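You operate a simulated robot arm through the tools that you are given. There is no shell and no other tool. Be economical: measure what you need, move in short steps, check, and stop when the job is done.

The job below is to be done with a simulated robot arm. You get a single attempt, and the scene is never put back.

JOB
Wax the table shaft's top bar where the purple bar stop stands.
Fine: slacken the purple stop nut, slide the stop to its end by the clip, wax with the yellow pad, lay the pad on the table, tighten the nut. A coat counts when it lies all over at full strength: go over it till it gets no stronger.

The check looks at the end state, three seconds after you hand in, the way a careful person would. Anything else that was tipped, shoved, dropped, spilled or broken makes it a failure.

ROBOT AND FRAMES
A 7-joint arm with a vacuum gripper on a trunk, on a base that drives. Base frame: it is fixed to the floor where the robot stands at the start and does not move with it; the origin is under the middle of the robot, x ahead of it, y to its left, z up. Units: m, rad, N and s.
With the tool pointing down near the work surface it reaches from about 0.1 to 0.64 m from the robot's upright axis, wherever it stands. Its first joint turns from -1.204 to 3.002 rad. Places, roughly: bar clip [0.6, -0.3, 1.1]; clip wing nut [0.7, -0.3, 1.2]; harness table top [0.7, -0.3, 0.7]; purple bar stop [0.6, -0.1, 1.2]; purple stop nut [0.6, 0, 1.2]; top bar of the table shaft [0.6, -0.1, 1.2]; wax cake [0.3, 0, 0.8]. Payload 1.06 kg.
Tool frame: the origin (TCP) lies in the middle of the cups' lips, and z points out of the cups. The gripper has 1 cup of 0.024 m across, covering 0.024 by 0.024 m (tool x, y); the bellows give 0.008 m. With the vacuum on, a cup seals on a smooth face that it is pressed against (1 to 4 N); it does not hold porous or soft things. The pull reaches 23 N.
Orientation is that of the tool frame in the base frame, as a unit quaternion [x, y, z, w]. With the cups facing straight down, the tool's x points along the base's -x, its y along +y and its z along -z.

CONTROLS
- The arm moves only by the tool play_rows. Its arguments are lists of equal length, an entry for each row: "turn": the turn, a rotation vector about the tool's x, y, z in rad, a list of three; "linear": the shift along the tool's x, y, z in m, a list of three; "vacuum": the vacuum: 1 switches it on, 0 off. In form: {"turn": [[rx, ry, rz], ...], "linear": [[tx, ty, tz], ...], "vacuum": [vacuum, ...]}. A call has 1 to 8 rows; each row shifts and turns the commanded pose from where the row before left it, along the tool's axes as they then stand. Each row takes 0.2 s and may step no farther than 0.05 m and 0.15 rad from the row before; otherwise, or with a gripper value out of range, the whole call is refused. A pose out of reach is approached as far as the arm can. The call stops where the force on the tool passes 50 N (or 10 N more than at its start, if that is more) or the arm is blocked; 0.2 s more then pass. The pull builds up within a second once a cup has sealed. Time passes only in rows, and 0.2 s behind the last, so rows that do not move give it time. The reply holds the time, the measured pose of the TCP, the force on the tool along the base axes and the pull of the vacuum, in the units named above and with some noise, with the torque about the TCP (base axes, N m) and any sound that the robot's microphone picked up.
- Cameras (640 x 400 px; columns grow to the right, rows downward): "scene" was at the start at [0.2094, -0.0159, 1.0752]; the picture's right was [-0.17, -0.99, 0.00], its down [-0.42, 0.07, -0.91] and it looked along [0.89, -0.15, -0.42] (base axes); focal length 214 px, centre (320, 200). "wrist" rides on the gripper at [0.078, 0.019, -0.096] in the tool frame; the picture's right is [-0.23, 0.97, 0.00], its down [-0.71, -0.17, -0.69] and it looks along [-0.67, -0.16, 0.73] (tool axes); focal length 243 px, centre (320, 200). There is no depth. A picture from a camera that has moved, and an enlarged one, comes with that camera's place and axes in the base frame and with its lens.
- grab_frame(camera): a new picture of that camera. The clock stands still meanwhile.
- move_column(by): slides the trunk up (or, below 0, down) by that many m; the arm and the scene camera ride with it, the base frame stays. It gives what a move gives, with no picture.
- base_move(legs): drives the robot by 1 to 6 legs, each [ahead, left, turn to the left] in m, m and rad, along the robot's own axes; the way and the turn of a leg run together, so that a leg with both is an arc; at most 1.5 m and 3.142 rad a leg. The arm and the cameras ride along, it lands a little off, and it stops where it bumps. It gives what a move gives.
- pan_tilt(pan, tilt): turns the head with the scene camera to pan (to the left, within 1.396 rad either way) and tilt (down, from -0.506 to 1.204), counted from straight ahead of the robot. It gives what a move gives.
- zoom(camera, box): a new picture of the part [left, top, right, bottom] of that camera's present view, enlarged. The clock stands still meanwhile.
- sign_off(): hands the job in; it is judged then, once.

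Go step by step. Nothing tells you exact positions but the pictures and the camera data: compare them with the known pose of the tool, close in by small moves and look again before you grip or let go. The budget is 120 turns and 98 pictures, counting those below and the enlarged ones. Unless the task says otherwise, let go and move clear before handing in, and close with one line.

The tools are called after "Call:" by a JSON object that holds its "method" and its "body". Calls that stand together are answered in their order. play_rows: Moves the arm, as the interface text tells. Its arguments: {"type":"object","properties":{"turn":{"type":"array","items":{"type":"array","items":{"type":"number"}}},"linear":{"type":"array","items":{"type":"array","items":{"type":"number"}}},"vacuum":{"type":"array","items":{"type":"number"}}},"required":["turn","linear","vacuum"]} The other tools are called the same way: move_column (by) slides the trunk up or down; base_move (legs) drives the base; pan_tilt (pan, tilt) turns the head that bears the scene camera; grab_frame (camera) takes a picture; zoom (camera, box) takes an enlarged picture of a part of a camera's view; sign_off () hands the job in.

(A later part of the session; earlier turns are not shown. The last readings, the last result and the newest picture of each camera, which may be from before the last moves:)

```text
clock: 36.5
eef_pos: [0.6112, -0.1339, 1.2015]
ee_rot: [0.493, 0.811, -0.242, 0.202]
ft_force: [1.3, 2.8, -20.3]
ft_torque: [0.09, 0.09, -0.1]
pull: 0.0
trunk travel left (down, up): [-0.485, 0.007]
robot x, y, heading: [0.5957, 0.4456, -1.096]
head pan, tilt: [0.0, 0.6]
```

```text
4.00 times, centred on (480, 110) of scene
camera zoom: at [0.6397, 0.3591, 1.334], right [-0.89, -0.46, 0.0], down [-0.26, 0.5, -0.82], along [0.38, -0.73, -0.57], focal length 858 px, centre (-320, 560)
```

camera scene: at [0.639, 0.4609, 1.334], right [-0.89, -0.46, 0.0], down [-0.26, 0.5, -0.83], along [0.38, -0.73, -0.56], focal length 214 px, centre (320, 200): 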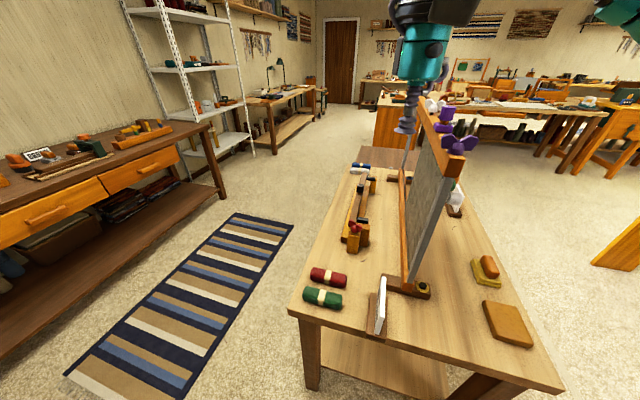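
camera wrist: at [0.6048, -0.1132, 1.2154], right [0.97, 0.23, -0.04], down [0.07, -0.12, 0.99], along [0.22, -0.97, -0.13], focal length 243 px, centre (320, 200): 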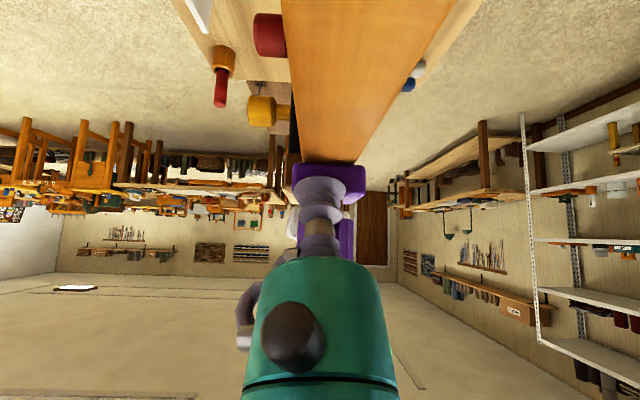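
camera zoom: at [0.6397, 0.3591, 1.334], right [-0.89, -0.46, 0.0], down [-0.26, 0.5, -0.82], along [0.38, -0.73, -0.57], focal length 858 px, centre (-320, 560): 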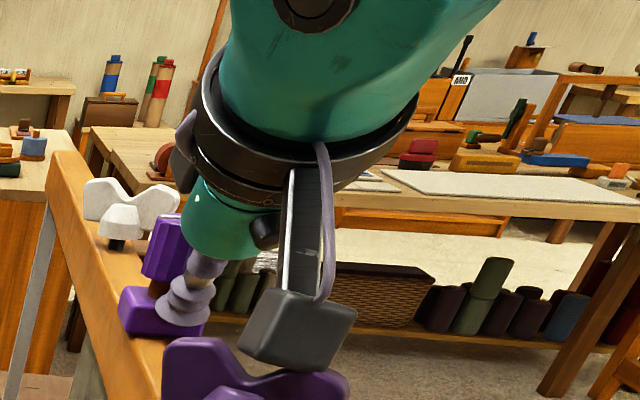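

Call:
{"method": "play_rows", "body": {"turn": [[0, 0, 0], [-0.04, 0.134, 0], [-0.04, 0.134, 0], [-0.04, 0.134, 0], [0, 0, 0]], "linear": [[0.0051, 0.0015, 0.0073], [0, 0, 0], [0, 0, 0], [0, 0, 0], [0.019, 0.0058, -0.004]], "vacuum": [0, 0, 0, 0, 0]}}

Call:
{"method": "zoom", "body": {"camera": "scene", "box": [400, 60, 560, 160]}}

```text
clock: 37.7
eef_pos: [0.6078, -0.1113, 1.1929]
ee_rot: [0.517, 0.849, -0.089, 0.067]
ft_force: [0.5, -1.3, -0.1]
ft_torque: [-0.03, 0.01, 0.0]
pull: 0.0
trunk travel left (down, up): [-0.485, 0.007]
robot x, y, heading: [0.5926, 0.4482, -1.095]
head pan, tilt: [0.0, 0.6]
```

```text
4.00 times, centred on (480, 110) of scene
camera zoom: at [0.6387, 0.3605, 1.3341], right [-0.89, -0.46, 0.0], down [-0.26, 0.5, -0.83], along [0.38, -0.73, -0.56], focal length 858 px, centre (-320, 560)
```

zoom: 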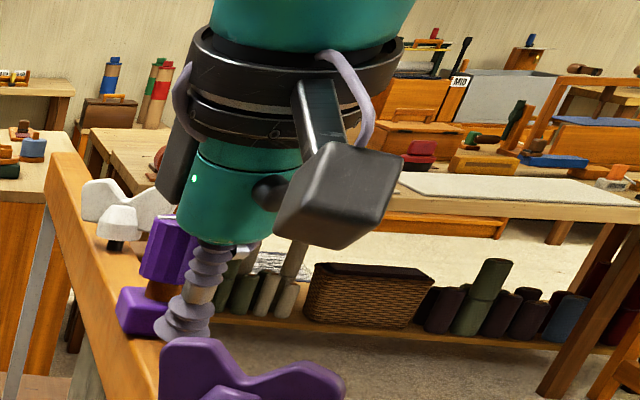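

It is free now. I drive the base 0.045 m along the bar direction, the cup pushing the loose stop ahead.

Call:
{"method": "base_move", "body": {"legs": [[0.043, -0.013, 0]]}}

Call:
{"method": "zoom", "body": {"camera": "scene", "box": [400, 60, 560, 160]}}

```text
clock: 38.6
eef_pos: [0.6156, -0.1564, 1.1916]
ee_rot: [0.518, 0.848, -0.09, 0.066]
ft_force: [0.6, 0.1, 0.0]
ft_torque: [-0.01, -0.02, -0.03]
pull: 0.1
trunk travel left (down, up): [-0.485, 0.007]
robot x, y, heading: [0.6018, 0.4033, -1.094]
head pan, tilt: [0.0, 0.6]
```

```text
4.00 times, centred on (480, 110) of scene
camera zoom: at [0.6479, 0.3145, 1.3339], right [-0.89, -0.46, 0.0], down [-0.26, 0.5, -0.82], along [0.38, -0.73, -0.57], focal length 858 px, centre (-320, 560)
```

zoom: 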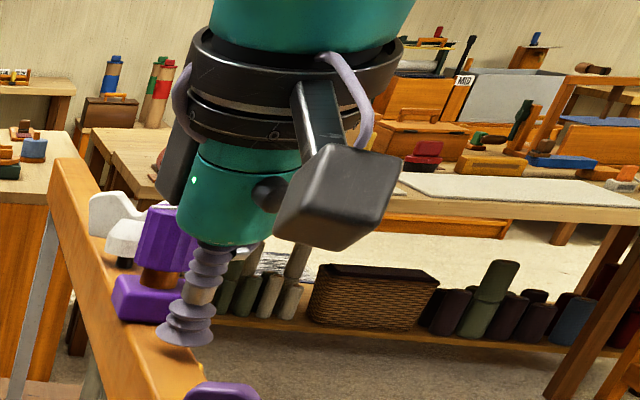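

Call:
{"method": "play_rows", "body": {"turn": [[0.04, -0.134, 0], [0, 0, 0], [0, 0, 0], [0, 0, 0], [0, 0, 0]], "linear": [[0, 0, 0], [-0.0178, -0.0054, 0.0071], [-0.0178, -0.0054, 0.0071], [-0.0178, -0.0054, 0.0071], [-0.0178, -0.0054, 0.0071]], "vacuum": [0, 0, 0, 0, 0]}}

Call:
{"method": "zoom", "body": {"camera": "scene", "box": [400, 60, 560, 160]}}

```text
clock: 39.8
eef_pos: [0.6281, -0.2169, 1.1856]
ee_rot: [0.51, 0.844, -0.133, 0.099]
ft_force: [-7.2, 28.2, -6.6]
ft_torque: [-0.22, 0.14, 0.09]
pull: 0.1
trunk travel left (down, up): [-0.485, 0.007]
robot x, y, heading: [0.6026, 0.4026, -1.095]
head pan, tilt: [0.0, 0.6]
stopped in row 5: the force on the tool passed its limit (the readings are from after the stop); the commanded pose is now the measured one
```

```text
4.00 times, centred on (480, 110) of scene
camera zoom: at [0.6466, 0.3184, 1.3342], right [-0.89, -0.46, 0.0], down [-0.26, 0.5, -0.83], along [0.38, -0.73, -0.56], focal length 858 px, centre (-320, 560)
```

zoom: 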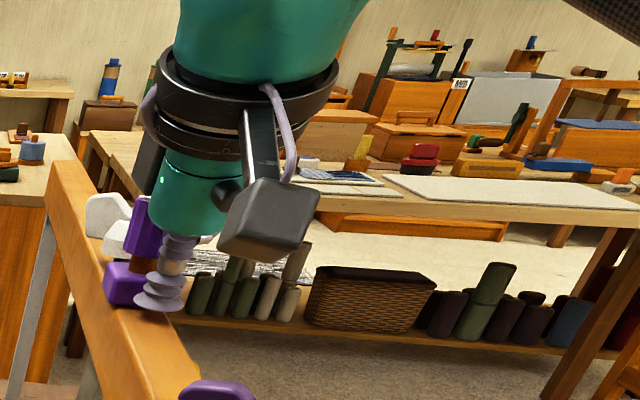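

Stopped at force again. I back off horizontally and look from clear.

Call:
{"method": "play_rows", "body": {"turn": [[0, 0, 0], [0, 0, 0], [-0.04, 0.134, 0], [-0.04, 0.134, 0], [-0.02, 0.067, 0], [0, 0, 0], [0, 0, 0]], "linear": [[0.0178, 0.0054, -0.0071], [0.0178, 0.0054, -0.0071], [0, 0, 0], [0, 0, 0], [0, 0, 0], [0.03, 0.01, -0.04], [0.03, 0.01, -0.04]], "vacuum": [0, 0, 0, 0, 0, 0, 0]}}

Call:
{"method": "zoom", "body": {"camera": "scene", "box": [400, 60, 560, 160]}}

Call:
{"method": "grab_frame", "body": {"camera": "wrist"}}

```text
refused: row 6 steps farther than a row can; nothing moved
```

```text
4.00 times, centred on (480, 110) of scene
camera zoom: at [0.6466, 0.3184, 1.3342], right [-0.89, -0.46, 0.0], down [-0.26, 0.5, -0.83], along [0.38, -0.73, -0.56], focal length 858 px, centre (-320, 560)
```

zoom: 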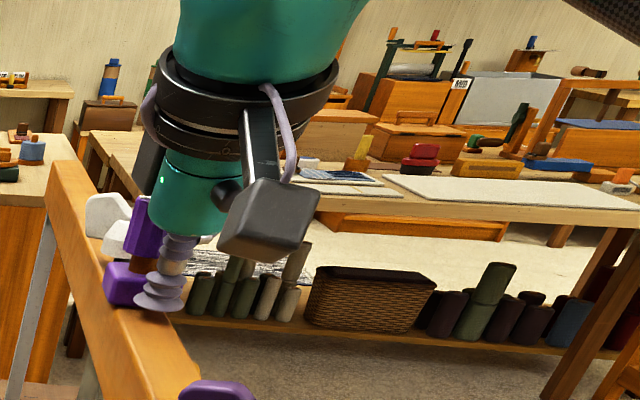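

```text
52 pictures are left
camera wrist: at [0.605, -0.1118, 1.2498], right [0.97, 0.24, -0.05], down [0.15, -0.44, 0.88], along [0.19, -0.86, -0.47], focal length 243 px, centre (320, 200)
```

wrist: 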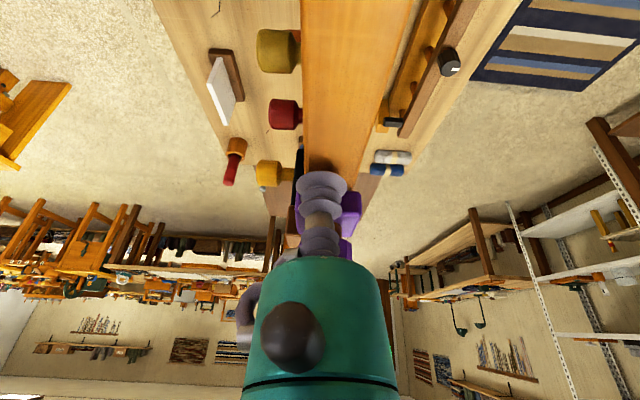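

Call:
{"method": "play_rows", "body": {"turn": [[0, 0, 0], [0, 0, 0], [-0.04, 0.134, 0], [-0.04, 0.134, 0], [-0.02, 0.067, 0], [0, 0, 0], [0, 0, 0], [0, 0, 0]], "linear": [[0.0178, 0.0054, -0.0071], [0.0178, 0.0054, -0.0071], [0, 0, 0], [0, 0, 0], [0, 0, 0], [0.02, 0.01, -0.03], [0.02, 0.01, -0.03], [0.02, 0.01, -0.03]], "vacuum": [0, 0, 0, 0, 0, 0, 0, 0]}}

Call:
{"method": "zoom", "body": {"camera": "scene", "box": [400, 60, 560, 160]}}

Call:
{"method": "zoom", "body": {"camera": "wrist", "box": [160, 100, 400, 250]}}

```text
clock: 41.6
eef_pos: [0.6238, -0.1137, 1.277]
ee_rot: [0.52, 0.854, -0.006, -0.015]
ft_force: [-0.3, 0.1, 0.0]
ft_torque: [0.01, 0.0, -0.03]
pull: 0.0
trunk travel left (down, up): [-0.485, 0.007]
robot x, y, heading: [0.6052, 0.4038, -1.099]
head pan, tilt: [0.0, 0.6]
```

```text
4.00 times, centred on (480, 110) of scene
camera zoom: at [0.6474, 0.3168, 1.3341], right [-0.89, -0.46, 0.0], down [-0.26, 0.5, -0.83], along [0.38, -0.73, -0.56], focal length 858 px, centre (-320, 560)
```

zoom: 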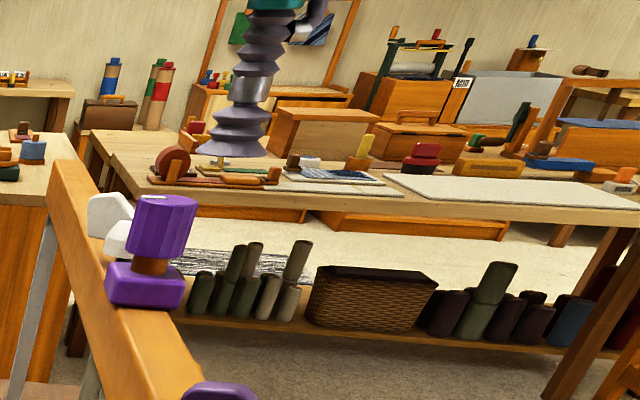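

```text
2.67 times, centred on (280, 175) of wrist
camera zoom: at [0.6067, -0.0347, 1.3739], right [0.97, 0.24, -0.03], down [0.19, -0.71, 0.68], along [0.14, -0.66, -0.74], focal length 647 px, centre (427, 267)
```

zoom: 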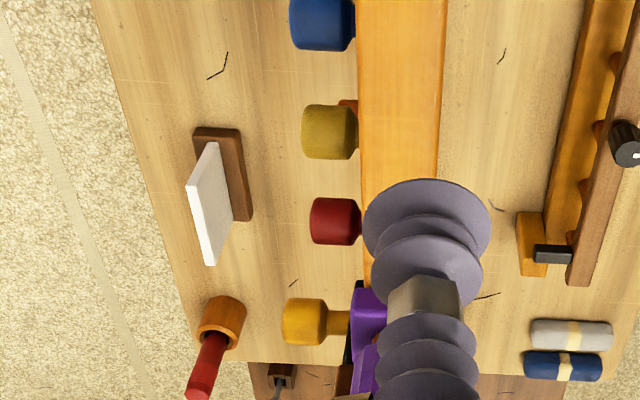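

The stop now stands next to the clip. To verify there is no gap, I shift the tool aside to +x and look with the wrist camera.

Call:
{"method": "play_rows", "body": {"turn": [[0, 0, 0], [0, 0, 0]], "linear": [[-0.018, 0.036, 0], [-0.018, 0.036, 0]], "vacuum": [0, 0]}}

Call:
{"method": "zoom", "body": {"camera": "wrist", "box": [150, 130, 310, 230]}}

```text
clock: 42.2
eef_pos: [0.7039, -0.1131, 1.2743]
ee_rot: [0.52, 0.854, -0.006, -0.014]
ft_force: [-0.4, 0.3, -0.3]
ft_torque: [-0.02, 0.04, -0.01]
pull: 0.2
trunk travel left (down, up): [-0.485, 0.007]
robot x, y, heading: [0.6007, 0.4014, -1.1]
head pan, tilt: [0.0, 0.6]
```

```text
4.00 times, centred on (230, 180) of wrist
camera zoom: at [0.6865, -0.0349, 1.372], right [0.97, 0.24, -0.03], down [0.19, -0.71, 0.68], along [0.14, -0.66, -0.74], focal length 970 px, centre (680, 280)
```

zoom: 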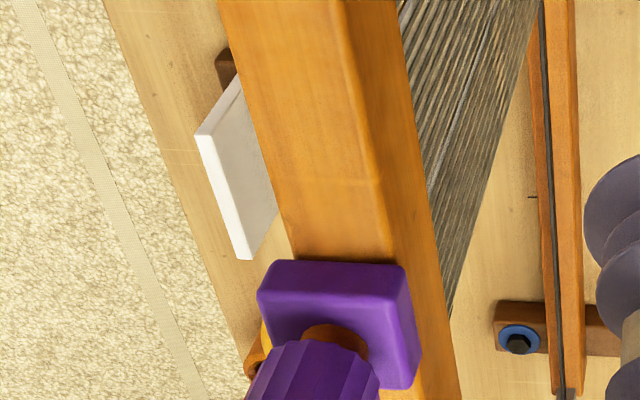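

Call:
{"method": "zoom", "body": {"camera": "wrist", "box": [130, 180, 290, 280]}}

```text
4.00 times, centred on (210, 230) of wrist
camera zoom: at [0.6865, -0.0349, 1.372], right [0.97, 0.24, -0.03], down [0.19, -0.71, 0.68], along [0.14, -0.66, -0.74], focal length 970 px, centre (760, 80)
```

zoom: 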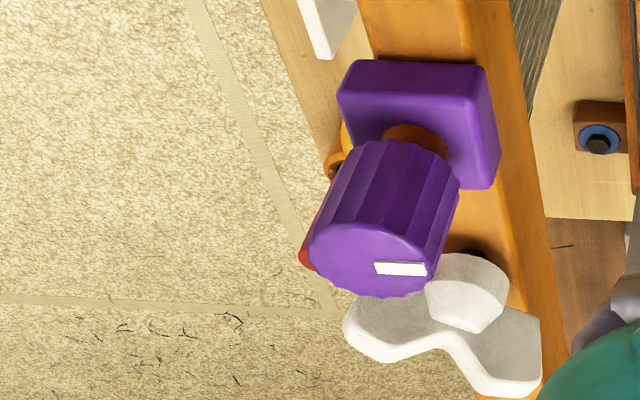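

The stop stands hard by the clip's white nut; both pushes ended there, so I take it as its end. Next I bring the arm over to the front side, above the yellow pad.

Call:
{"method": "play_rows", "body": {"turn": [[0, 0, 0], [0, 0, 0], [0, 0, 0], [0, 0, 0], [0, 0, 0], [0, 0, 0], [0, 0, 0], [0, 0, 0]], "linear": [[0.0153, -0.0406, 0], [0.0153, -0.0406, 0], [0.0153, -0.0406, 0], [0.0153, -0.0406, 0], [0.0153, -0.0406, 0], [0.0153, -0.0406, 0], [0.0153, -0.0406, 0], [0.0153, -0.0406, 0]], "vacuum": [0, 0, 0, 0, 0, 0, 0, 0]}}

Call:
{"method": "grab_frame", "body": {"camera": "scene"}}

Call:
{"method": "grab_frame", "body": {"camera": "wrist"}}

```text
clock: 44.0
eef_pos: [0.4091, -0.0846, 1.2464]
ee_rot: [0.522, 0.853, -0.006, -0.014]
ft_force: [0.3, -0.1, 0.2]
ft_torque: [0.01, 0.04, 0.0]
pull: 0.0
out of reach, approached as far as the arm can: row 5, 6, 7, 8
trunk travel left (down, up): [-0.485, 0.007]
robot x, y, heading: [0.6031, 0.4013, -1.093]
head pan, tilt: [0.0, 0.6]
```

```text
47 pictures are left
camera scene: at [0.647, 0.3163, 1.3341], right [-0.89, -0.46, 0.0], down [-0.26, 0.5, -0.83], along [0.38, -0.73, -0.56], focal length 214 px, centre (320, 200)
```

scene: 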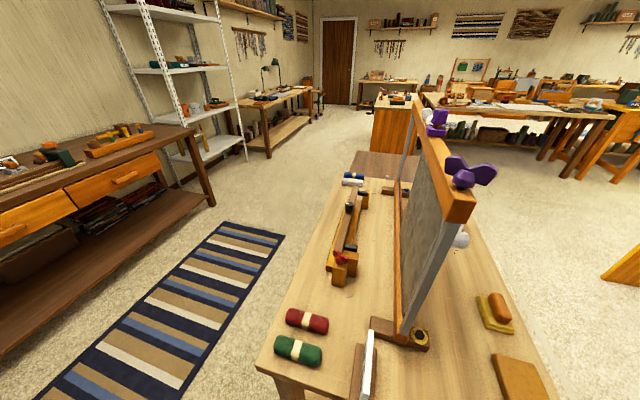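

```text
46 pictures are left
camera wrist: at [0.3913, -0.005, 1.3432], right [0.97, 0.23, -0.03], down [0.19, -0.71, 0.68], along [0.14, -0.66, -0.73], focal length 243 px, centre (320, 200)
```

wrist: 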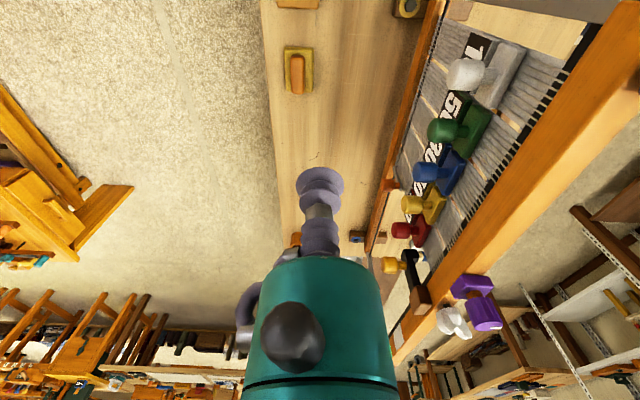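

The pad's handle is near (0.368, -0.17, 0.785), its long axis along the bar direction; the arm is at its side limit, so I shift the base 0.1 m along the table edge.

Call:
{"method": "base_move", "body": {"legs": [[-0.029, -0.095, 0]]}}

Call:
{"method": "play_rows", "body": {"turn": [[-0.025, -0.017, 0], [0, 0, 0], [0, 0, 0]], "linear": [[0, 0, 0], [-0.04, 0.01, 0], [-0.04, 0.01, 0]], "vacuum": [0, 0, 0]}}

```text
clock: 45.1
eef_pos: [0.3088, -0.1024, 1.2478]
ee_rot: [0.522, 0.853, -0.006, -0.013]
ft_force: [-0.4, 0.0, 0.0]
ft_torque: [-0.01, 0.01, 0.01]
pull: 0.0
trunk travel left (down, up): [-0.485, 0.007]
robot x, y, heading: [0.5044, 0.3861, -1.095]
head pan, tilt: [0.0, 0.6]
```

```text
clock: 46.0
eef_pos: [0.3651, -0.1471, 1.2432]
ee_rot: [0.522, 0.853, -0.001, 0.001]
ft_force: [0.9, 0.1, -0.6]
ft_torque: [-0.01, 0.03, 0.03]
pull: 0.3
out of reach, approached as far as the arm can: row 3
trunk travel left (down, up): [-0.485, 0.007]
robot x, y, heading: [0.5076, 0.3853, -1.089]
head pan, tilt: [0.0, 0.6]
```

Now lower the trunk by 0.28 over the pad and look.

Call:
{"method": "move_column", "body": {"by": -0.28}}

Call:
{"method": "grab_frame", "body": {"camera": "wrist"}}

```text
clock: 48.8
eef_pos: [0.3783, -0.1767, 0.9085]
ee_rot: [0.519, 0.851, 0.044, -0.073]
ft_force: [-0.2, 0.1, 0.5]
ft_torque: [-0.03, 0.05, 0.0]
pull: 0.0
trunk travel left (down, up): [-0.205, 0.287]
robot x, y, heading: [0.5055, 0.3868, -1.103]
head pan, tilt: [0.0, 0.6]
```

```text
45 pictures are left
camera wrist: at [0.3673, -0.1125, 1.016], right [0.97, 0.24, -0.04], down [0.22, -0.8, 0.56], along [0.1, -0.55, -0.83], focal length 243 px, centre (320, 200)
```

wrist: 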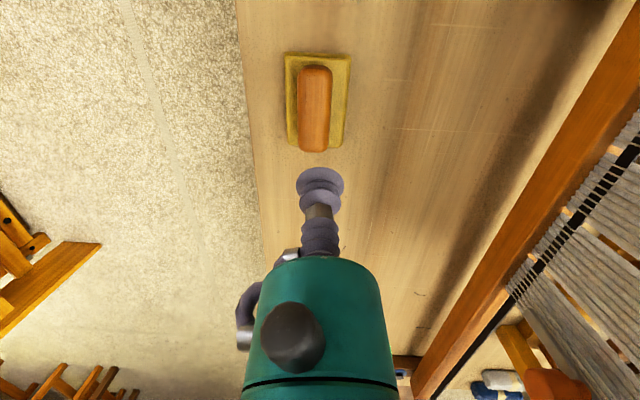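

The handle centre is about (0.365, -0.166). I set the tool upright again first.

Call:
{"method": "play_rows", "body": {"turn": [[-0.001, -0.086, 0], [-0.001, -0.086, 0], [0, 0, 0]], "linear": [[0, 0, 0], [0, 0, 0], [0, 0, 0]], "vacuum": [0, 0, 0]}}

```text
clock: 49.6
eef_pos: [0.378, -0.1756, 0.9087]
ee_rot: [0.522, 0.853, 0.0, 0.003]
ft_force: [0.6, 0.4, -0.3]
ft_torque: [0.02, -0.03, 0.02]
pull: 0.0
trunk travel left (down, up): [-0.205, 0.287]
robot x, y, heading: [0.5035, 0.3859, -1.096]
head pan, tilt: [0.0, 0.6]
```

Call:
{"method": "play_rows", "body": {"turn": [[0, 0, 0], [0, 0, 0], [0, 0, 0]], "linear": [[0.0145, -0.0072, 0], [0, 0, 0.04], [0, 0, 0.04]], "vacuum": [0, 0, 0]}}

Call:
{"method": "zoom", "body": {"camera": "wrist", "box": [220, 100, 420, 225]}}

Call:
{"method": "pan_tilt", "body": {"pan": -0.3, "tilt": 0.6}}

Call:
{"method": "grab_frame", "body": {"camera": "scene"}}

```text
clock: 50.4
eef_pos: [0.3652, -0.1678, 0.8301]
ee_rot: [0.522, 0.853, 0.0, 0.001]
ft_force: [-0.2, 0.2, 0.8]
ft_torque: [-0.01, 0.01, -0.02]
pull: 0.2
trunk travel left (down, up): [-0.205, 0.287]
robot x, y, heading: [0.507, 0.3851, -1.093]
head pan, tilt: [0.0, 0.6]
```

```text
3.20 times, centred on (320, 162) of wrist
camera zoom: at [0.3459, -0.0885, 0.9248], right [0.97, 0.23, 0.0], down [0.17, -0.71, 0.69], along [0.16, -0.67, -0.73], focal length 776 px, centre (320, 320)
```

zoom: 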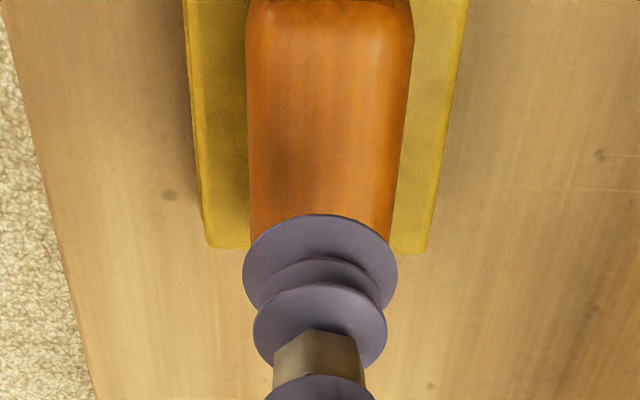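

```text
clock: 51.2
eef_pos: [0.3644, -0.1669, 0.8292]
ee_rot: [0.521, 0.853, 0.0, 0.0]
ft_force: [0.3, -0.3, -0.4]
ft_torque: [-0.01, 0.02, -0.02]
pull: 0.1
trunk travel left (down, up): [-0.205, 0.287]
robot x, y, heading: [0.5028, 0.3863, -1.098]
head pan, tilt: [-0.3, 0.6]
```

```text
43 pictures are left
camera scene: at [0.577, 0.1867, 1.0396], right [-0.98, -0.17, 0.0], down [-0.1, 0.56, -0.83], along [0.14, -0.81, -0.56], focal length 214 px, centre (320, 200)
```

scene: 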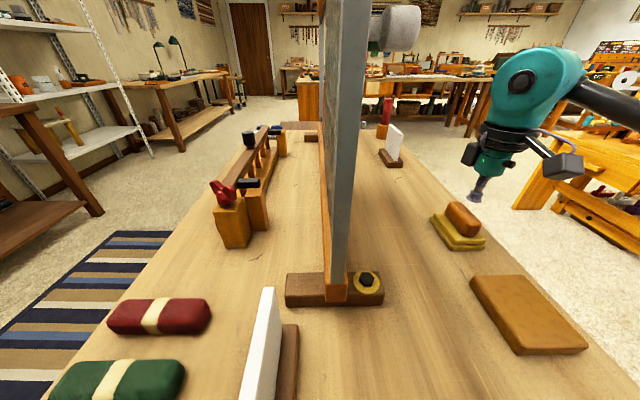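

The cup is centred over the handle. I descend with vacuum on.

Call:
{"method": "play_rows", "body": {"turn": [[0, 0, 0], [0, 0, 0], [0, 0, 0], [0, 0, 0]], "linear": [[-0.004, -0.001, 0.015], [0, 0, 0.012], [0, 0, 0.006], [0, 0, 0.004]], "vacuum": [1, 1, 1, 1]}}

```text
clock: 52.2
eef_pos: [0.367, -0.1713, 0.7928]
ee_rot: [0.523, 0.853, -0.001, 0.004]
ft_force: [-4.2, -5.3, 20.6]
ft_torque: [0.02, 0.01, 0.02]
pull: 22.5
trunk travel left (down, up): [-0.205, 0.287]
robot x, y, heading: [0.5066, 0.3849, -1.096]
head pan, tilt: [-0.3, 0.6]
```

Sealed firmly. I lift the pad and look how it hangs.

Call:
{"method": "play_rows", "body": {"turn": [[0, 0, 0], [0, 0, 0], [0, 0, 0]], "linear": [[0, 0, -0.02], [0, 0, -0.04], [0, 0, -0.04]], "vacuum": [1, 1, 1]}}

Call:
{"method": "grab_frame", "body": {"camera": "scene"}}

Call:
{"method": "grab_frame", "body": {"camera": "wrist"}}

```text
clock: 53.0
eef_pos: [0.3672, -0.1695, 0.8926]
ee_rot: [0.522, 0.853, 0.0, 0.0]
ft_force: [1.3, 0.1, -1.6]
ft_torque: [0.0, 0.04, 0.01]
pull: 23.5
trunk travel left (down, up): [-0.205, 0.287]
robot x, y, heading: [0.5036, 0.3881, -1.096]
head pan, tilt: [-0.3, 0.6]
```

```text
42 pictures are left
camera scene: at [0.5769, 0.1869, 1.0397], right [-0.98, -0.17, 0.0], down [-0.1, 0.56, -0.83], along [0.14, -0.81, -0.56], focal length 214 px, centre (320, 200)
```

scene: 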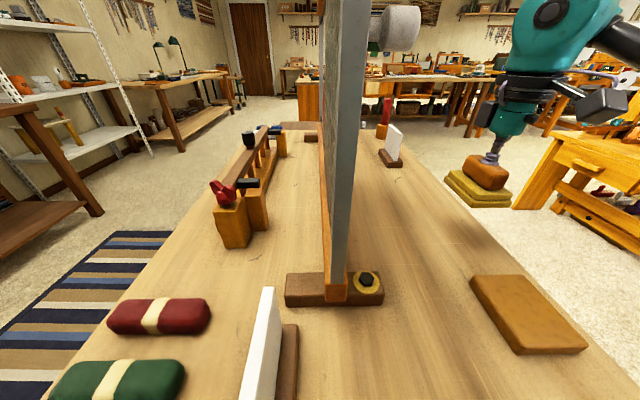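

```text
41 pictures are left
camera wrist: at [0.3477, -0.0895, 0.9888], right [0.97, 0.23, 0.0], down [0.17, -0.71, 0.69], along [0.16, -0.67, -0.73], focal length 243 px, centre (320, 200)
```

wrist: 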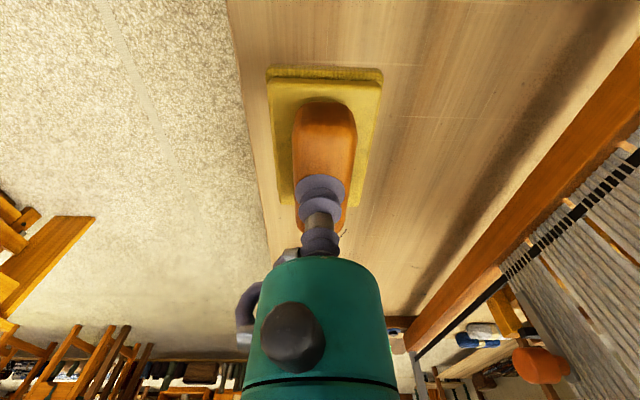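

The pad hangs level. The cake is at about (0.337, 0.0); I'll dab the pad on it straight down, so it surely carries wax.

Call:
{"method": "play_rows", "body": {"turn": [[0, 0, 0], [0, 0, 0], [0, 0, 0], [0, 0, 0], [0, 0, 0], [0, 0, 0]], "linear": [[0.0405, 0.0127, 0], [0.0405, 0.0127, 0], [0.0405, 0.0127, 0], [0.0405, 0.0127, 0], [0, 0, 0.03], [0, 0, 0.015]], "vacuum": [1, 1, 1, 1, 1, 1]}}

Call:
{"method": "grab_frame", "body": {"camera": "scene"}}

Call:
{"method": "grab_frame", "body": {"camera": "wrist"}}

```text
clock: 54.4
eef_pos: [0.3617, -0.0072, 0.8288]
ee_rot: [0.522, 0.853, 0.0, 0.002]
ft_force: [-0.1, 0.5, -0.2]
ft_torque: [-0.02, 0.04, -0.01]
pull: 23.0
out of reach, approached as far as the arm can: row 2, 3, 4
trunk travel left (down, up): [-0.205, 0.287]
robot x, y, heading: [0.5057, 0.3875, -1.092]
head pan, tilt: [-0.3, 0.6]
```

```text
40 pictures are left
camera scene: at [0.5769, 0.1866, 1.0396], right [-0.98, -0.17, 0.0], down [-0.1, 0.56, -0.83], along [0.14, -0.81, -0.56], focal length 214 px, centre (320, 200)
```

scene: 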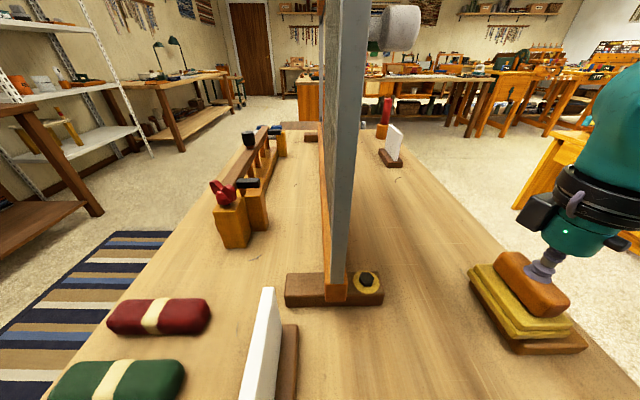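

```text
39 pictures are left
camera wrist: at [0.3408, 0.0716, 0.9248], right [0.97, 0.23, 0.0], down [0.17, -0.71, 0.69], along [0.16, -0.67, -0.73], focal length 243 px, centre (320, 200)
```

wrist: 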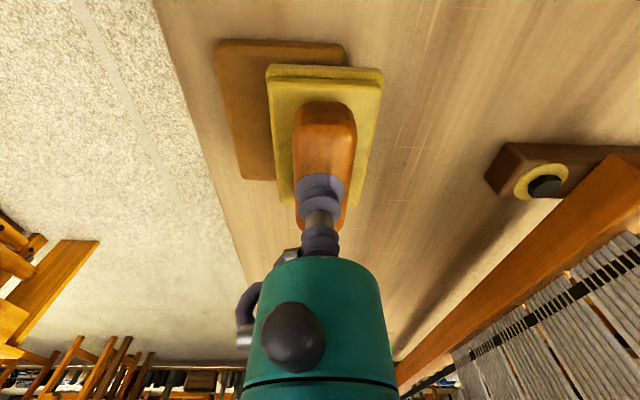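

The pad is about 3 cm too far to +x for the cake. I raise a bit, shift the base 3 cm along the edge, and then check.

Call:
{"method": "play_rows", "body": {"turn": [[0, 0, 0]], "linear": [[0, 0, -0.02]], "vacuum": [1]}}

Call:
{"method": "base_move", "body": {"legs": [[-0.009, -0.029, 0]]}}

Call:
{"method": "grab_frame", "body": {"camera": "wrist"}}

```text
clock: 54.8
eef_pos: [0.3598, -0.007, 0.8493]
ee_rot: [0.522, 0.853, 0.0, 0.002]
ft_force: [0.1, -0.4, 0.0]
ft_torque: [-0.01, 0.02, 0.03]
pull: 22.6
trunk travel left (down, up): [-0.205, 0.287]
robot x, y, heading: [0.5032, 0.3809, -1.091]
head pan, tilt: [-0.3, 0.6]
```

```text
clock: 55.6
eef_pos: [0.3295, -0.0131, 0.849]
ee_rot: [0.522, 0.853, 0.0, 0.002]
ft_force: [0.7, -0.4, -1.6]
ft_torque: [-0.01, 0.02, 0.0]
pull: 23.6
trunk travel left (down, up): [-0.205, 0.287]
robot x, y, heading: [0.4756, 0.3797, -1.094]
head pan, tilt: [-0.3, 0.6]
```

```text
38 pictures are left
camera wrist: at [0.31, 0.0658, 0.9452], right [0.97, 0.23, 0.0], down [0.17, -0.71, 0.69], along [0.16, -0.67, -0.73], focal length 243 px, centre (320, 200)
```

wrist: 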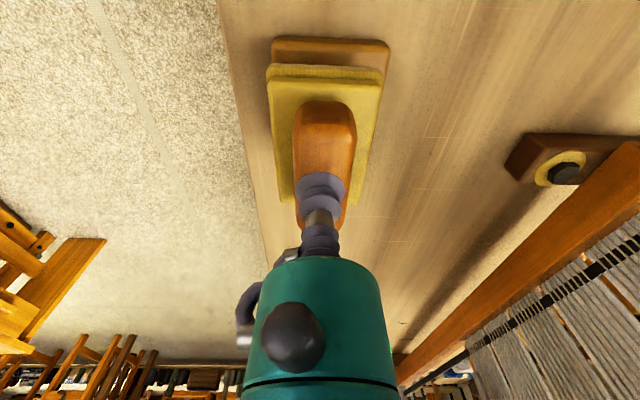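

Well aligned. Lower gently onto the cake.

Call:
{"method": "play_rows", "body": {"turn": [[0, 0, 0], [0, 0, 0], [0, 0, 0]], "linear": [[0.006, 0.003, 0.012], [0, 0, 0.008], [0, 0, 0.004]], "vacuum": [1, 1, 1]}}

```text
clock: 56.4
eef_pos: [0.3302, -0.007, 0.8255]
ee_rot: [0.521, 0.853, 0.0, 0.001]
ft_force: [-0.6, -0.2, -1.4]
ft_torque: [0.03, 0.02, 0.0]
pull: 22.7
trunk travel left (down, up): [-0.205, 0.287]
robot x, y, heading: [0.4771, 0.3789, -1.096]
head pan, tilt: [-0.3, 0.6]
```

Call:
{"method": "play_rows", "body": {"turn": [[0, 0, 0], [0, 0, 0]], "linear": [[0, 0, 0.003], [0, 0, 0.003]], "vacuum": [1, 1]}}

```text
clock: 57.0
eef_pos: [0.3295, -0.0064, 0.8199]
ee_rot: [0.521, 0.853, 0.0, 0.002]
ft_force: [-0.3, -3.1, 13.6]
ft_torque: [0.06, -0.01, -0.01]
pull: 22.9
trunk travel left (down, up): [-0.205, 0.287]
robot x, y, heading: [0.475, 0.3767, -1.094]
head pan, tilt: [-0.3, 0.6]
```

Call:
{"method": "play_rows", "body": {"turn": [[0, 0, 0], [0, 0, 0], [0, 0, 0], [0, 0, 0], [0, 0, 0]], "linear": [[0, 0, 0], [0, 0, 0], [0, 0, 0], [0, 0, -0.02], [0, 0, -0.04]], "vacuum": [1, 1, 1, 1, 1]}}

Call:
{"method": "grab_frame", "body": {"camera": "wrist"}}

```text
clock: 58.2
eef_pos: [0.3306, -0.0036, 0.8782]
ee_rot: [0.522, 0.853, 0.001, 0.0]
ft_force: [-0.1, -0.6, -0.4]
ft_torque: [0.02, 0.01, -0.01]
pull: 23.1
trunk travel left (down, up): [-0.205, 0.287]
robot x, y, heading: [0.4745, 0.3805, -1.096]
head pan, tilt: [-0.3, 0.6]
```

```text
37 pictures are left
camera wrist: at [0.3099, 0.0737, 0.9749], right [0.97, 0.23, 0.0], down [0.17, -0.71, 0.68], along [0.16, -0.67, -0.73], focal length 243 px, centre (320, 200)
```

wrist: 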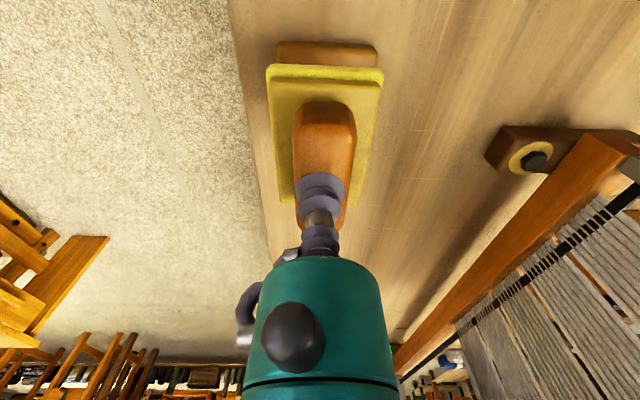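

Cake undisturbed. Now raise the trunk, and shift the base back +0.1 m along the edge.

Call:
{"method": "move_column", "body": {"by": 0.285}}

Call:
{"method": "base_move", "body": {"legs": [[0.032, 0.105, 0]]}}

Call:
{"method": "play_rows", "body": {"turn": [[0, 0, 0], [0, 0, 0], [0, 0, 0]], "linear": [[0, 0, -0.04], [0, 0, -0.04], [0, 0, -0.035]], "vacuum": [1, 1, 1]}}

```text
clock: 61.1
eef_pos: [0.3301, -0.0066, 1.1635]
ee_rot: [0.521, 0.853, 0.0, 0.0]
ft_force: [-0.1, 1.1, -0.4]
ft_torque: [-0.01, -0.01, -0.02]
pull: 22.7
trunk travel left (down, up): [-0.49, 0.002]
robot x, y, heading: [0.4734, 0.3797, -1.093]
head pan, tilt: [-0.3, 0.6]
```

```text
clock: 62.3
eef_pos: [0.4373, 0.0133, 1.165]
ee_rot: [0.521, 0.853, -0.001, 0.0]
ft_force: [0.6, 0.8, -0.2]
ft_torque: [0.0, 0.0, 0.01]
pull: 23.1
trunk travel left (down, up): [-0.49, 0.002]
robot x, y, heading: [0.5823, 0.3991, -1.094]
head pan, tilt: [-0.3, 0.6]
```

```text
clock: 63.1
eef_pos: [0.4364, 0.0134, 1.2794]
ee_rot: [0.522, 0.853, 0.0, 0.001]
ft_force: [0.5, -0.5, -1.1]
ft_torque: [-0.02, 0.0, 0.01]
pull: 23.1
trunk travel left (down, up): [-0.49, 0.002]
robot x, y, heading: [0.584, 0.3971, -1.096]
head pan, tilt: [-0.3, 0.6]
```

Call:
{"method": "play_rows", "body": {"turn": [[0, 0, 0], [0, 0, 0], [0, 0, 0], [0, 0, 0], [0, 0, 0], [0, 0, 0]], "linear": [[-0.049, -0.0013, 0], [-0.049, -0.0013, 0], [-0.049, -0.0013, 0], [-0.0174, 0.0338, 0], [-0.0174, 0.0338, 0], [-0.0174, 0.0338, 0]], "vacuum": [1, 1, 1, 1, 1, 1]}}

Call:
{"method": "pan_tilt", "body": {"pan": 0.0, "tilt": 0.5}}

Call:
{"method": "grab_frame", "body": {"camera": "scene"}}

Call:
{"method": "grab_frame", "body": {"camera": "wrist"}}

```text
clock: 64.5
eef_pos: [0.6012, -0.1087, 1.2753]
ee_rot: [0.523, 0.852, -0.002, 0.001]
ft_force: [0.7, 0.3, -0.5]
ft_torque: [-0.07, 0.05, 0.0]
pull: 23.1
out of reach, approached as far as the arm can: row 6
trunk travel left (down, up): [-0.49, 0.002]
robot x, y, heading: [0.5814, 0.4031, -1.099]
head pan, tilt: [-0.3, 0.6]
```

```text
clock: 65.3
eef_pos: [0.6014, -0.1109, 1.2731]
ee_rot: [0.522, 0.853, 0.0, 0.001]
ft_force: [0.4, 1.2, -0.5]
ft_torque: [-0.05, 0.07, 0.02]
pull: 22.6
trunk travel left (down, up): [-0.49, 0.002]
robot x, y, heading: [0.584, 0.3982, -1.094]
head pan, tilt: [0.0, 0.499]
```

```text
36 pictures are left
camera scene: at [0.6243, 0.3149, 1.3475], right [-0.89, -0.46, 0.0], down [-0.22, 0.43, -0.88], along [0.4, -0.78, -0.48], focal length 214 px, centre (320, 200)
```

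scene: 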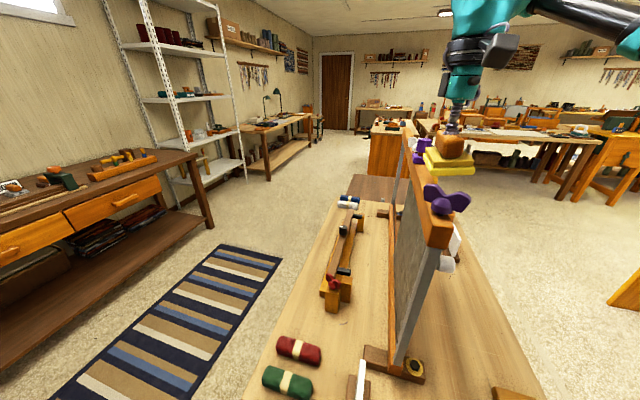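

```text
35 pictures are left
camera wrist: at [0.5812, -0.0326, 1.37], right [0.97, 0.23, 0.0], down [0.17, -0.71, 0.69], along [0.16, -0.67, -0.73], focal length 243 px, centre (320, 200)
```

wrist: 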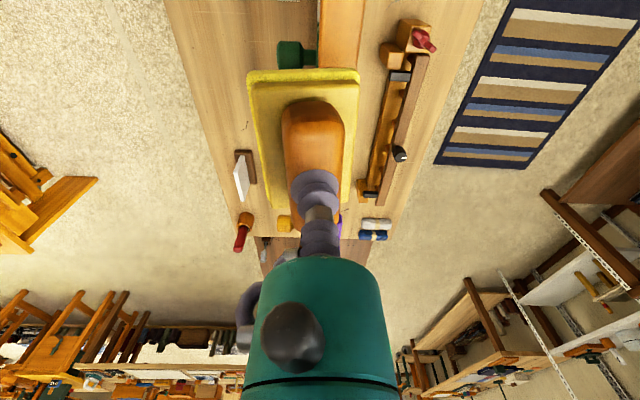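

The pad is over the wax stretch. I lower it and centre it on the bar.

Call:
{"method": "play_rows", "body": {"turn": [[0, 0, 0], [0, 0, 0], [0, 0, 0], [0, 0, 0]], "linear": [[0, 0, 0.02], [-0.0095, 0.0075, 0.01], [0, 0, 0.005], [0, 0, 0.003]], "vacuum": [1, 1, 1, 1]}}

Call:
{"method": "zoom", "body": {"camera": "scene", "box": [376, 110, 504, 190]}}

```text
clock: 66.3
eef_pos: [0.6124, -0.1165, 1.2395]
ee_rot: [0.522, 0.853, 0.0, 0.003]
ft_force: [-2.5, -8.3, 19.3]
ft_torque: [0.31, -0.03, -0.03]
pull: 22.6
trunk travel left (down, up): [-0.49, 0.002]
robot x, y, heading: [0.5834, 0.3989, -1.098]
head pan, tilt: [0.0, 0.499]
```

```text
5.00 times, centred on (440, 150) of scene
camera zoom: at [0.6239, 0.3153, 1.3478], right [-0.89, -0.46, 0.0], down [-0.22, 0.43, -0.88], along [0.4, -0.78, -0.48], focal length 1072 px, centre (-280, 450)
```

zoom: 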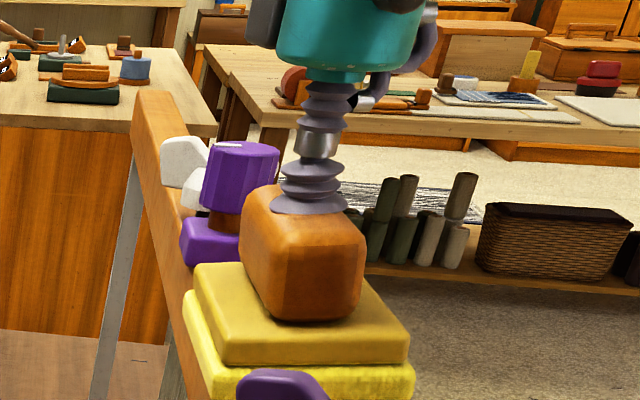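

The pad is pressed on the bar (19 N). I ease off a little and rub along the bar back and forth.

Call:
{"method": "play_rows", "body": {"turn": [[0, 0, 0], [0, 0, 0], [0, 0, 0], [0, 0, 0], [0, 0, 0], [0, 0, 0], [0, 0, 0], [0, 0, 0]], "linear": [[0, 0, -0.002], [-0.019, -0.0058, 0], [-0.019, -0.0058, 0], [0.019, 0.0058, 0], [0.019, 0.0058, 0], [0.019, 0.0058, 0], [-0.019, -0.0058, 0], [-0.019, -0.0058, 0]], "vacuum": [1, 1, 1, 1, 1, 1, 1, 1]}}

Call:
{"method": "zoom", "body": {"camera": "scene", "box": [376, 110, 504, 190]}}

```text
clock: 68.1
eef_pos: [0.6009, -0.1154, 1.2324]
ee_rot: [0.521, 0.854, 0.001, 0.0]
ft_force: [0.5, 3.3, 4.8]
ft_torque: [0.02, -0.04, -0.01]
pull: 22.6
out of reach, approached as far as the arm can: row 2, 3
trunk travel left (down, up): [-0.49, 0.002]
robot x, y, heading: [0.5814, 0.3981, -1.093]
head pan, tilt: [0.0, 0.499]
```

```text
5.00 times, centred on (440, 150) of scene
camera zoom: at [0.6245, 0.3159, 1.3474], right [-0.89, -0.46, 0.0], down [-0.22, 0.42, -0.88], along [0.4, -0.78, -0.48], focal length 1072 px, centre (-280, 450)
```

zoom: 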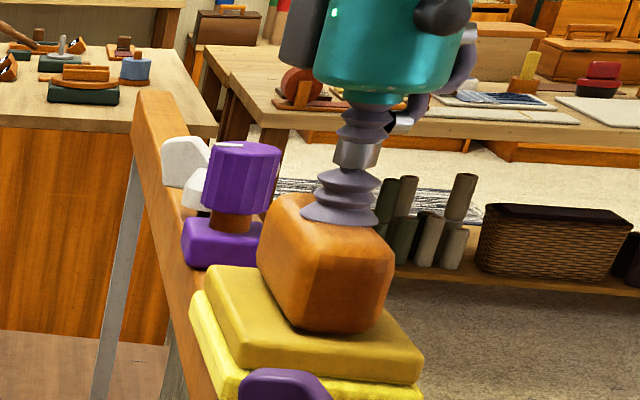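

I'm at the reach limit; turning the base 0.2 rad left brings the shoulder nearer to the bar. Lift first, look at the coat, then turn.

Call:
{"method": "play_rows", "body": {"turn": [[0, 0, 0], [0, 0, 0]], "linear": [[0, 0, -0.02], [0, 0, -0.018]], "vacuum": [1, 1]}}

Call:
{"method": "base_move", "body": {"legs": [[0, 0, 0.2]]}}

Call:
{"method": "zoom", "body": {"camera": "scene", "box": [376, 90, 536, 190]}}

```text
clock: 68.7
eef_pos: [0.601, -0.1169, 1.2682]
ee_rot: [0.523, 0.853, 0.001, 0.001]
ft_force: [0.1, 0.1, -0.6]
ft_torque: [0.01, 0.01, -0.02]
pull: 23.3
trunk travel left (down, up): [-0.49, 0.002]
robot x, y, heading: [0.5809, 0.4029, -1.095]
head pan, tilt: [0.0, 0.499]
```

```text
clock: 69.8
eef_pos: [0.7034, -0.1009, 1.2698]
ee_rot: [0.433, 0.901, 0.001, 0.002]
ft_force: [-0.3, 0.1, -1.8]
ft_torque: [-0.02, 0.04, 0.0]
pull: 22.7
trunk travel left (down, up): [-0.49, 0.002]
robot x, y, heading: [0.5811, 0.3964, -0.896]
head pan, tilt: [0.0, 0.499]
```

```text
4.00 times, centred on (456, 140) of scene
camera zoom: at [0.6404, 0.3252, 1.3475], right [-0.78, -0.63, 0.0], down [-0.3, 0.37, -0.88], along [0.55, -0.68, -0.48], focal length 858 px, centre (-224, 440)
```

zoom: 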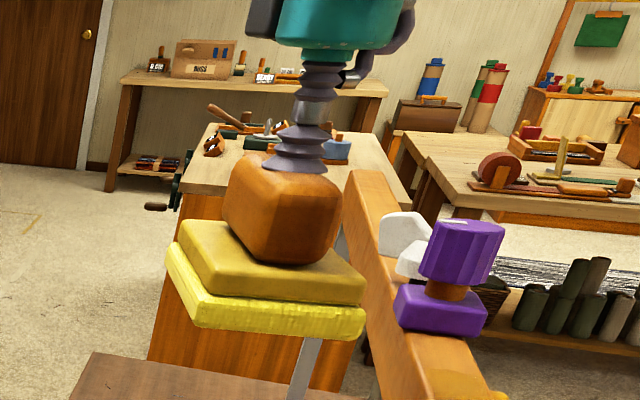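

Call:
{"method": "zoom", "body": {"camera": "scene", "box": [440, 150, 568, 230]}}

```text
5.00 times, centred on (504, 190) of scene
camera zoom: at [0.6404, 0.3252, 1.3475], right [-0.78, -0.63, 0.0], down [-0.3, 0.37, -0.88], along [0.55, -0.68, -0.48], focal length 1072 px, centre (-600, 250)
```

zoom: 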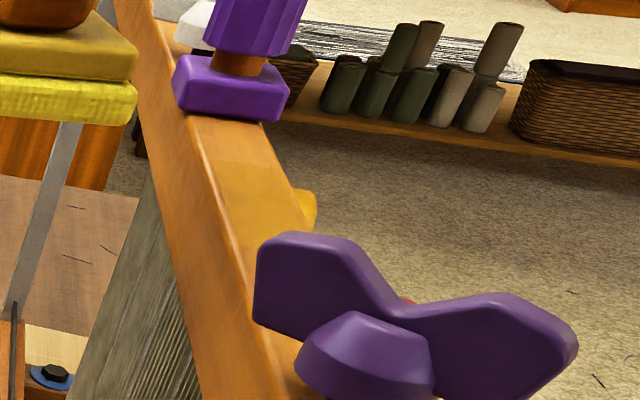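

A yellowish coat has appeared on the bar up to y≈-0.175. Now I bring the pad back over the bar, straightened, to go over it more.

Call:
{"method": "play_rows", "body": {"turn": [[0, 0, 0.1], [0, 0, 0.1], [0, 0, 0], [0, 0, 0], [0, 0, 0], [0, 0, 0]], "linear": [[0, 0, 0], [0, 0, 0], [0.0084, -0.0458, 0], [0.0084, -0.0458, 0], [0, 0, 0.018], [0, 0, 0.012]], "vacuum": [1, 1, 1, 1, 1, 1]}}

Call:
{"method": "grab_frame", "body": {"camera": "wrist"}}

```text
clock: 71.2
eef_pos: [0.6143, -0.1283, 1.2405]
ee_rot: [0.52, 0.854, 0.001, 0.002]
ft_force: [-0.4, 0.3, -0.3]
ft_torque: [-0.06, -0.01, -0.03]
pull: 22.1
trunk travel left (down, up): [-0.49, 0.002]
robot x, y, heading: [0.5807, 0.3994, -0.892]
head pan, tilt: [0.0, 0.499]
```

```text
30 pictures are left
camera wrist: at [0.5945, -0.0489, 1.336], right [0.97, 0.24, 0.0], down [0.17, -0.71, 0.69], along [0.17, -0.67, -0.73], focal length 243 px, centre (320, 200)
```

wrist: 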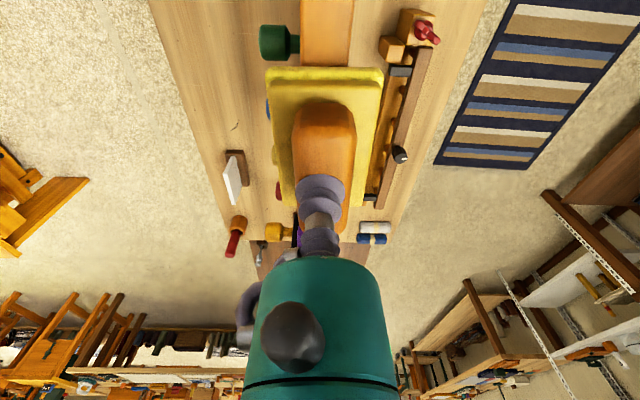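

Centred over the bar. Lower into contact.

Call:
{"method": "play_rows", "body": {"turn": [[0, 0, 0], [0, 0, 0]], "linear": [[0, 0, 0.004], [0, 0, 0.004]], "vacuum": [1, 1]}}

```text
clock: 71.8
eef_pos: [0.6152, -0.1287, 1.2336]
ee_rot: [0.521, 0.854, 0.0, 0.004]
ft_force: [0.7, -4.2, 11.9]
ft_torque: [0.03, 0.13, 0.0]
pull: 22.9
trunk travel left (down, up): [-0.49, 0.002]
robot x, y, heading: [0.5806, 0.3953, -0.896]
head pan, tilt: [0.0, 0.499]
```

Call:
{"method": "play_rows", "body": {"turn": [[0, 0, 0], [0, 0, 0], [0, 0, 0], [0, 0, 0], [0, 0, 0], [0, 0, 0], [0, 0, 0], [0, 0, 0]], "linear": [[-0.019, -0.0058, 0], [-0.019, -0.0058, 0], [0.019, 0.0058, 0], [0.019, 0.0058, 0], [0.019, 0.0058, 0], [0.019, 0.0058, 0], [-0.019, -0.0058, 0], [-0.019, -0.0058, 0]], "vacuum": [1, 1, 1, 1, 1, 1, 1, 1]}}

Call:
{"method": "play_rows", "body": {"turn": [[0, 0, 0], [0, 0, 0], [0, 0, 0], [0, 0, 0], [0, 0, 0], [0, 0, 0], [0, 0, 0], [0, 0, 0]], "linear": [[-0.019, -0.0058, 0], [-0.019, -0.0058, 0], [0.019, 0.0058, 0], [0.019, 0.0058, 0], [0.019, 0.0058, 0], [0.019, 0.0058, 0], [-0.019, -0.0058, 0], [-0.019, -0.0058, 0]], "vacuum": [1, 1, 1, 1, 1, 1, 1, 1]}}

```text
clock: 73.6
eef_pos: [0.6127, -0.1271, 1.2329]
ee_rot: [0.52, 0.854, 0.0, 0.002]
ft_force: [0.0, 2.9, 8.2]
ft_torque: [-0.02, 0.04, -0.04]
pull: 23.1
trunk travel left (down, up): [-0.49, 0.002]
robot x, y, heading: [0.5821, 0.398, -0.896]
head pan, tilt: [0.0, 0.499]
```

```text
clock: 75.4
eef_pos: [0.614, -0.1292, 1.2313]
ee_rot: [0.52, 0.854, 0.001, 0.002]
ft_force: [0.6, 2.0, 3.2]
ft_torque: [-0.01, 0.02, 0.02]
pull: 23.1
trunk travel left (down, up): [-0.49, 0.002]
robot x, y, heading: [0.5808, 0.3993, -0.894]
head pan, tilt: [0.0, 0.499]
```

Now I lift aside to +x and inspect the coat.

Call:
{"method": "play_rows", "body": {"turn": [[0, 0, 0], [0, 0, 0], [0, 0, 0], [0, 0, 0]], "linear": [[0, 0, -0.02], [0, 0, -0.018], [-0.0084, 0.0458, 0], [-0.0084, 0.0458, 0]], "vacuum": [1, 1, 1, 1]}}

Call:
{"method": "zoom", "body": {"camera": "scene", "box": [440, 150, 568, 230]}}

Call:
{"method": "zoom", "body": {"camera": "wrist", "box": [120, 20, 320, 145]}}

```text
clock: 76.4
eef_pos: [0.7027, -0.1039, 1.2663]
ee_rot: [0.523, 0.852, 0.0, -0.001]
ft_force: [-0.5, -0.3, -1.4]
ft_torque: [0.02, 0.0, 0.0]
pull: 23.2
trunk travel left (down, up): [-0.49, 0.002]
robot x, y, heading: [0.5814, 0.396, -0.892]
head pan, tilt: [0.0, 0.499]
```

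```text
5.00 times, centred on (504, 190) of scene
camera zoom: at [0.6414, 0.3233, 1.3472], right [-0.78, -0.63, 0.0], down [-0.3, 0.37, -0.88], along [0.55, -0.68, -0.48], focal length 1072 px, centre (-600, 250)
```

zoom: 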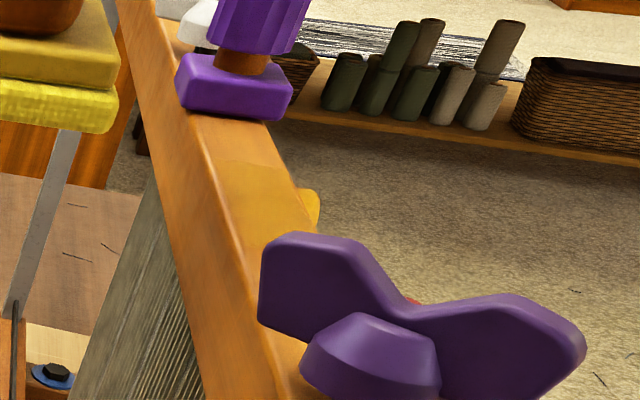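

```text
3.20 times, centred on (220, 82) of wrist
camera zoom: at [0.6833, -0.0254, 1.3629], right [0.97, 0.23, 0.0], down [0.17, -0.71, 0.68], along [0.16, -0.67, -0.73], focal length 776 px, centre (640, 576)
```

zoom: 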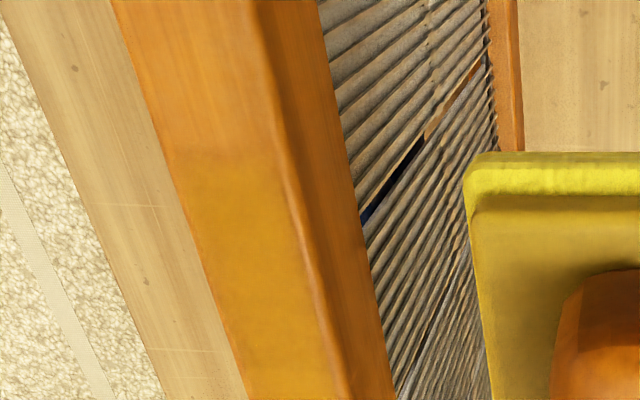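

The coat shows in a fixed zone from y≈-0.094 to -0.175. I take a reference picture of the whole zone, then go over it more and compare.

Call:
{"method": "zoom", "body": {"camera": "wrist", "box": [146, 70, 290, 160]}}

Call:
{"method": "play_rows", "body": {"turn": [[0, 0, 0], [0, 0, 0], [0, 0, 0], [0, 0, 0], [0, 0, 0], [0, 0, 0]], "linear": [[0.0084, -0.0458, 0], [0.0084, -0.0458, 0], [0, 0, 0.02], [0, 0, 0.01], [0, 0, 0.005], [0, 0, 0.003]], "vacuum": [1, 1, 1, 1, 1, 1]}}

```text
4.44 times, centred on (218, 115) of wrist
camera zoom: at [0.6833, -0.0254, 1.3629], right [0.97, 0.23, 0.0], down [0.17, -0.71, 0.68], along [0.16, -0.67, -0.73], focal length 1078 px, centre (773, 578)
```

zoom: 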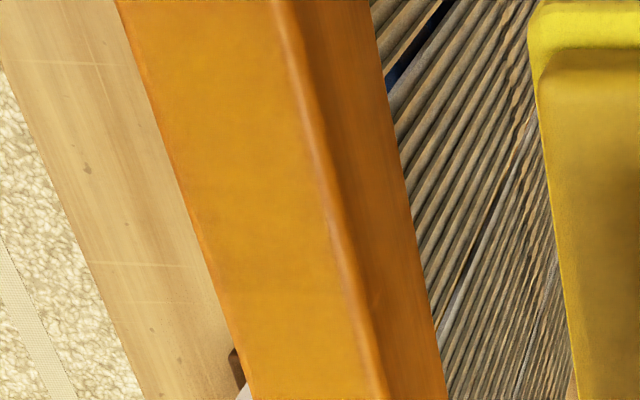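

```text
clock: 77.8
eef_pos: [0.6147, -0.126, 1.2334]
ee_rot: [0.521, 0.854, 0.0, 0.005]
ft_force: [1.7, -4.3, 15.1]
ft_torque: [0.06, 0.06, -0.03]
pull: 22.7
trunk travel left (down, up): [-0.49, 0.002]
robot x, y, heading: [0.5832, 0.3954, -0.893]
head pan, tilt: [0.0, 0.499]
```

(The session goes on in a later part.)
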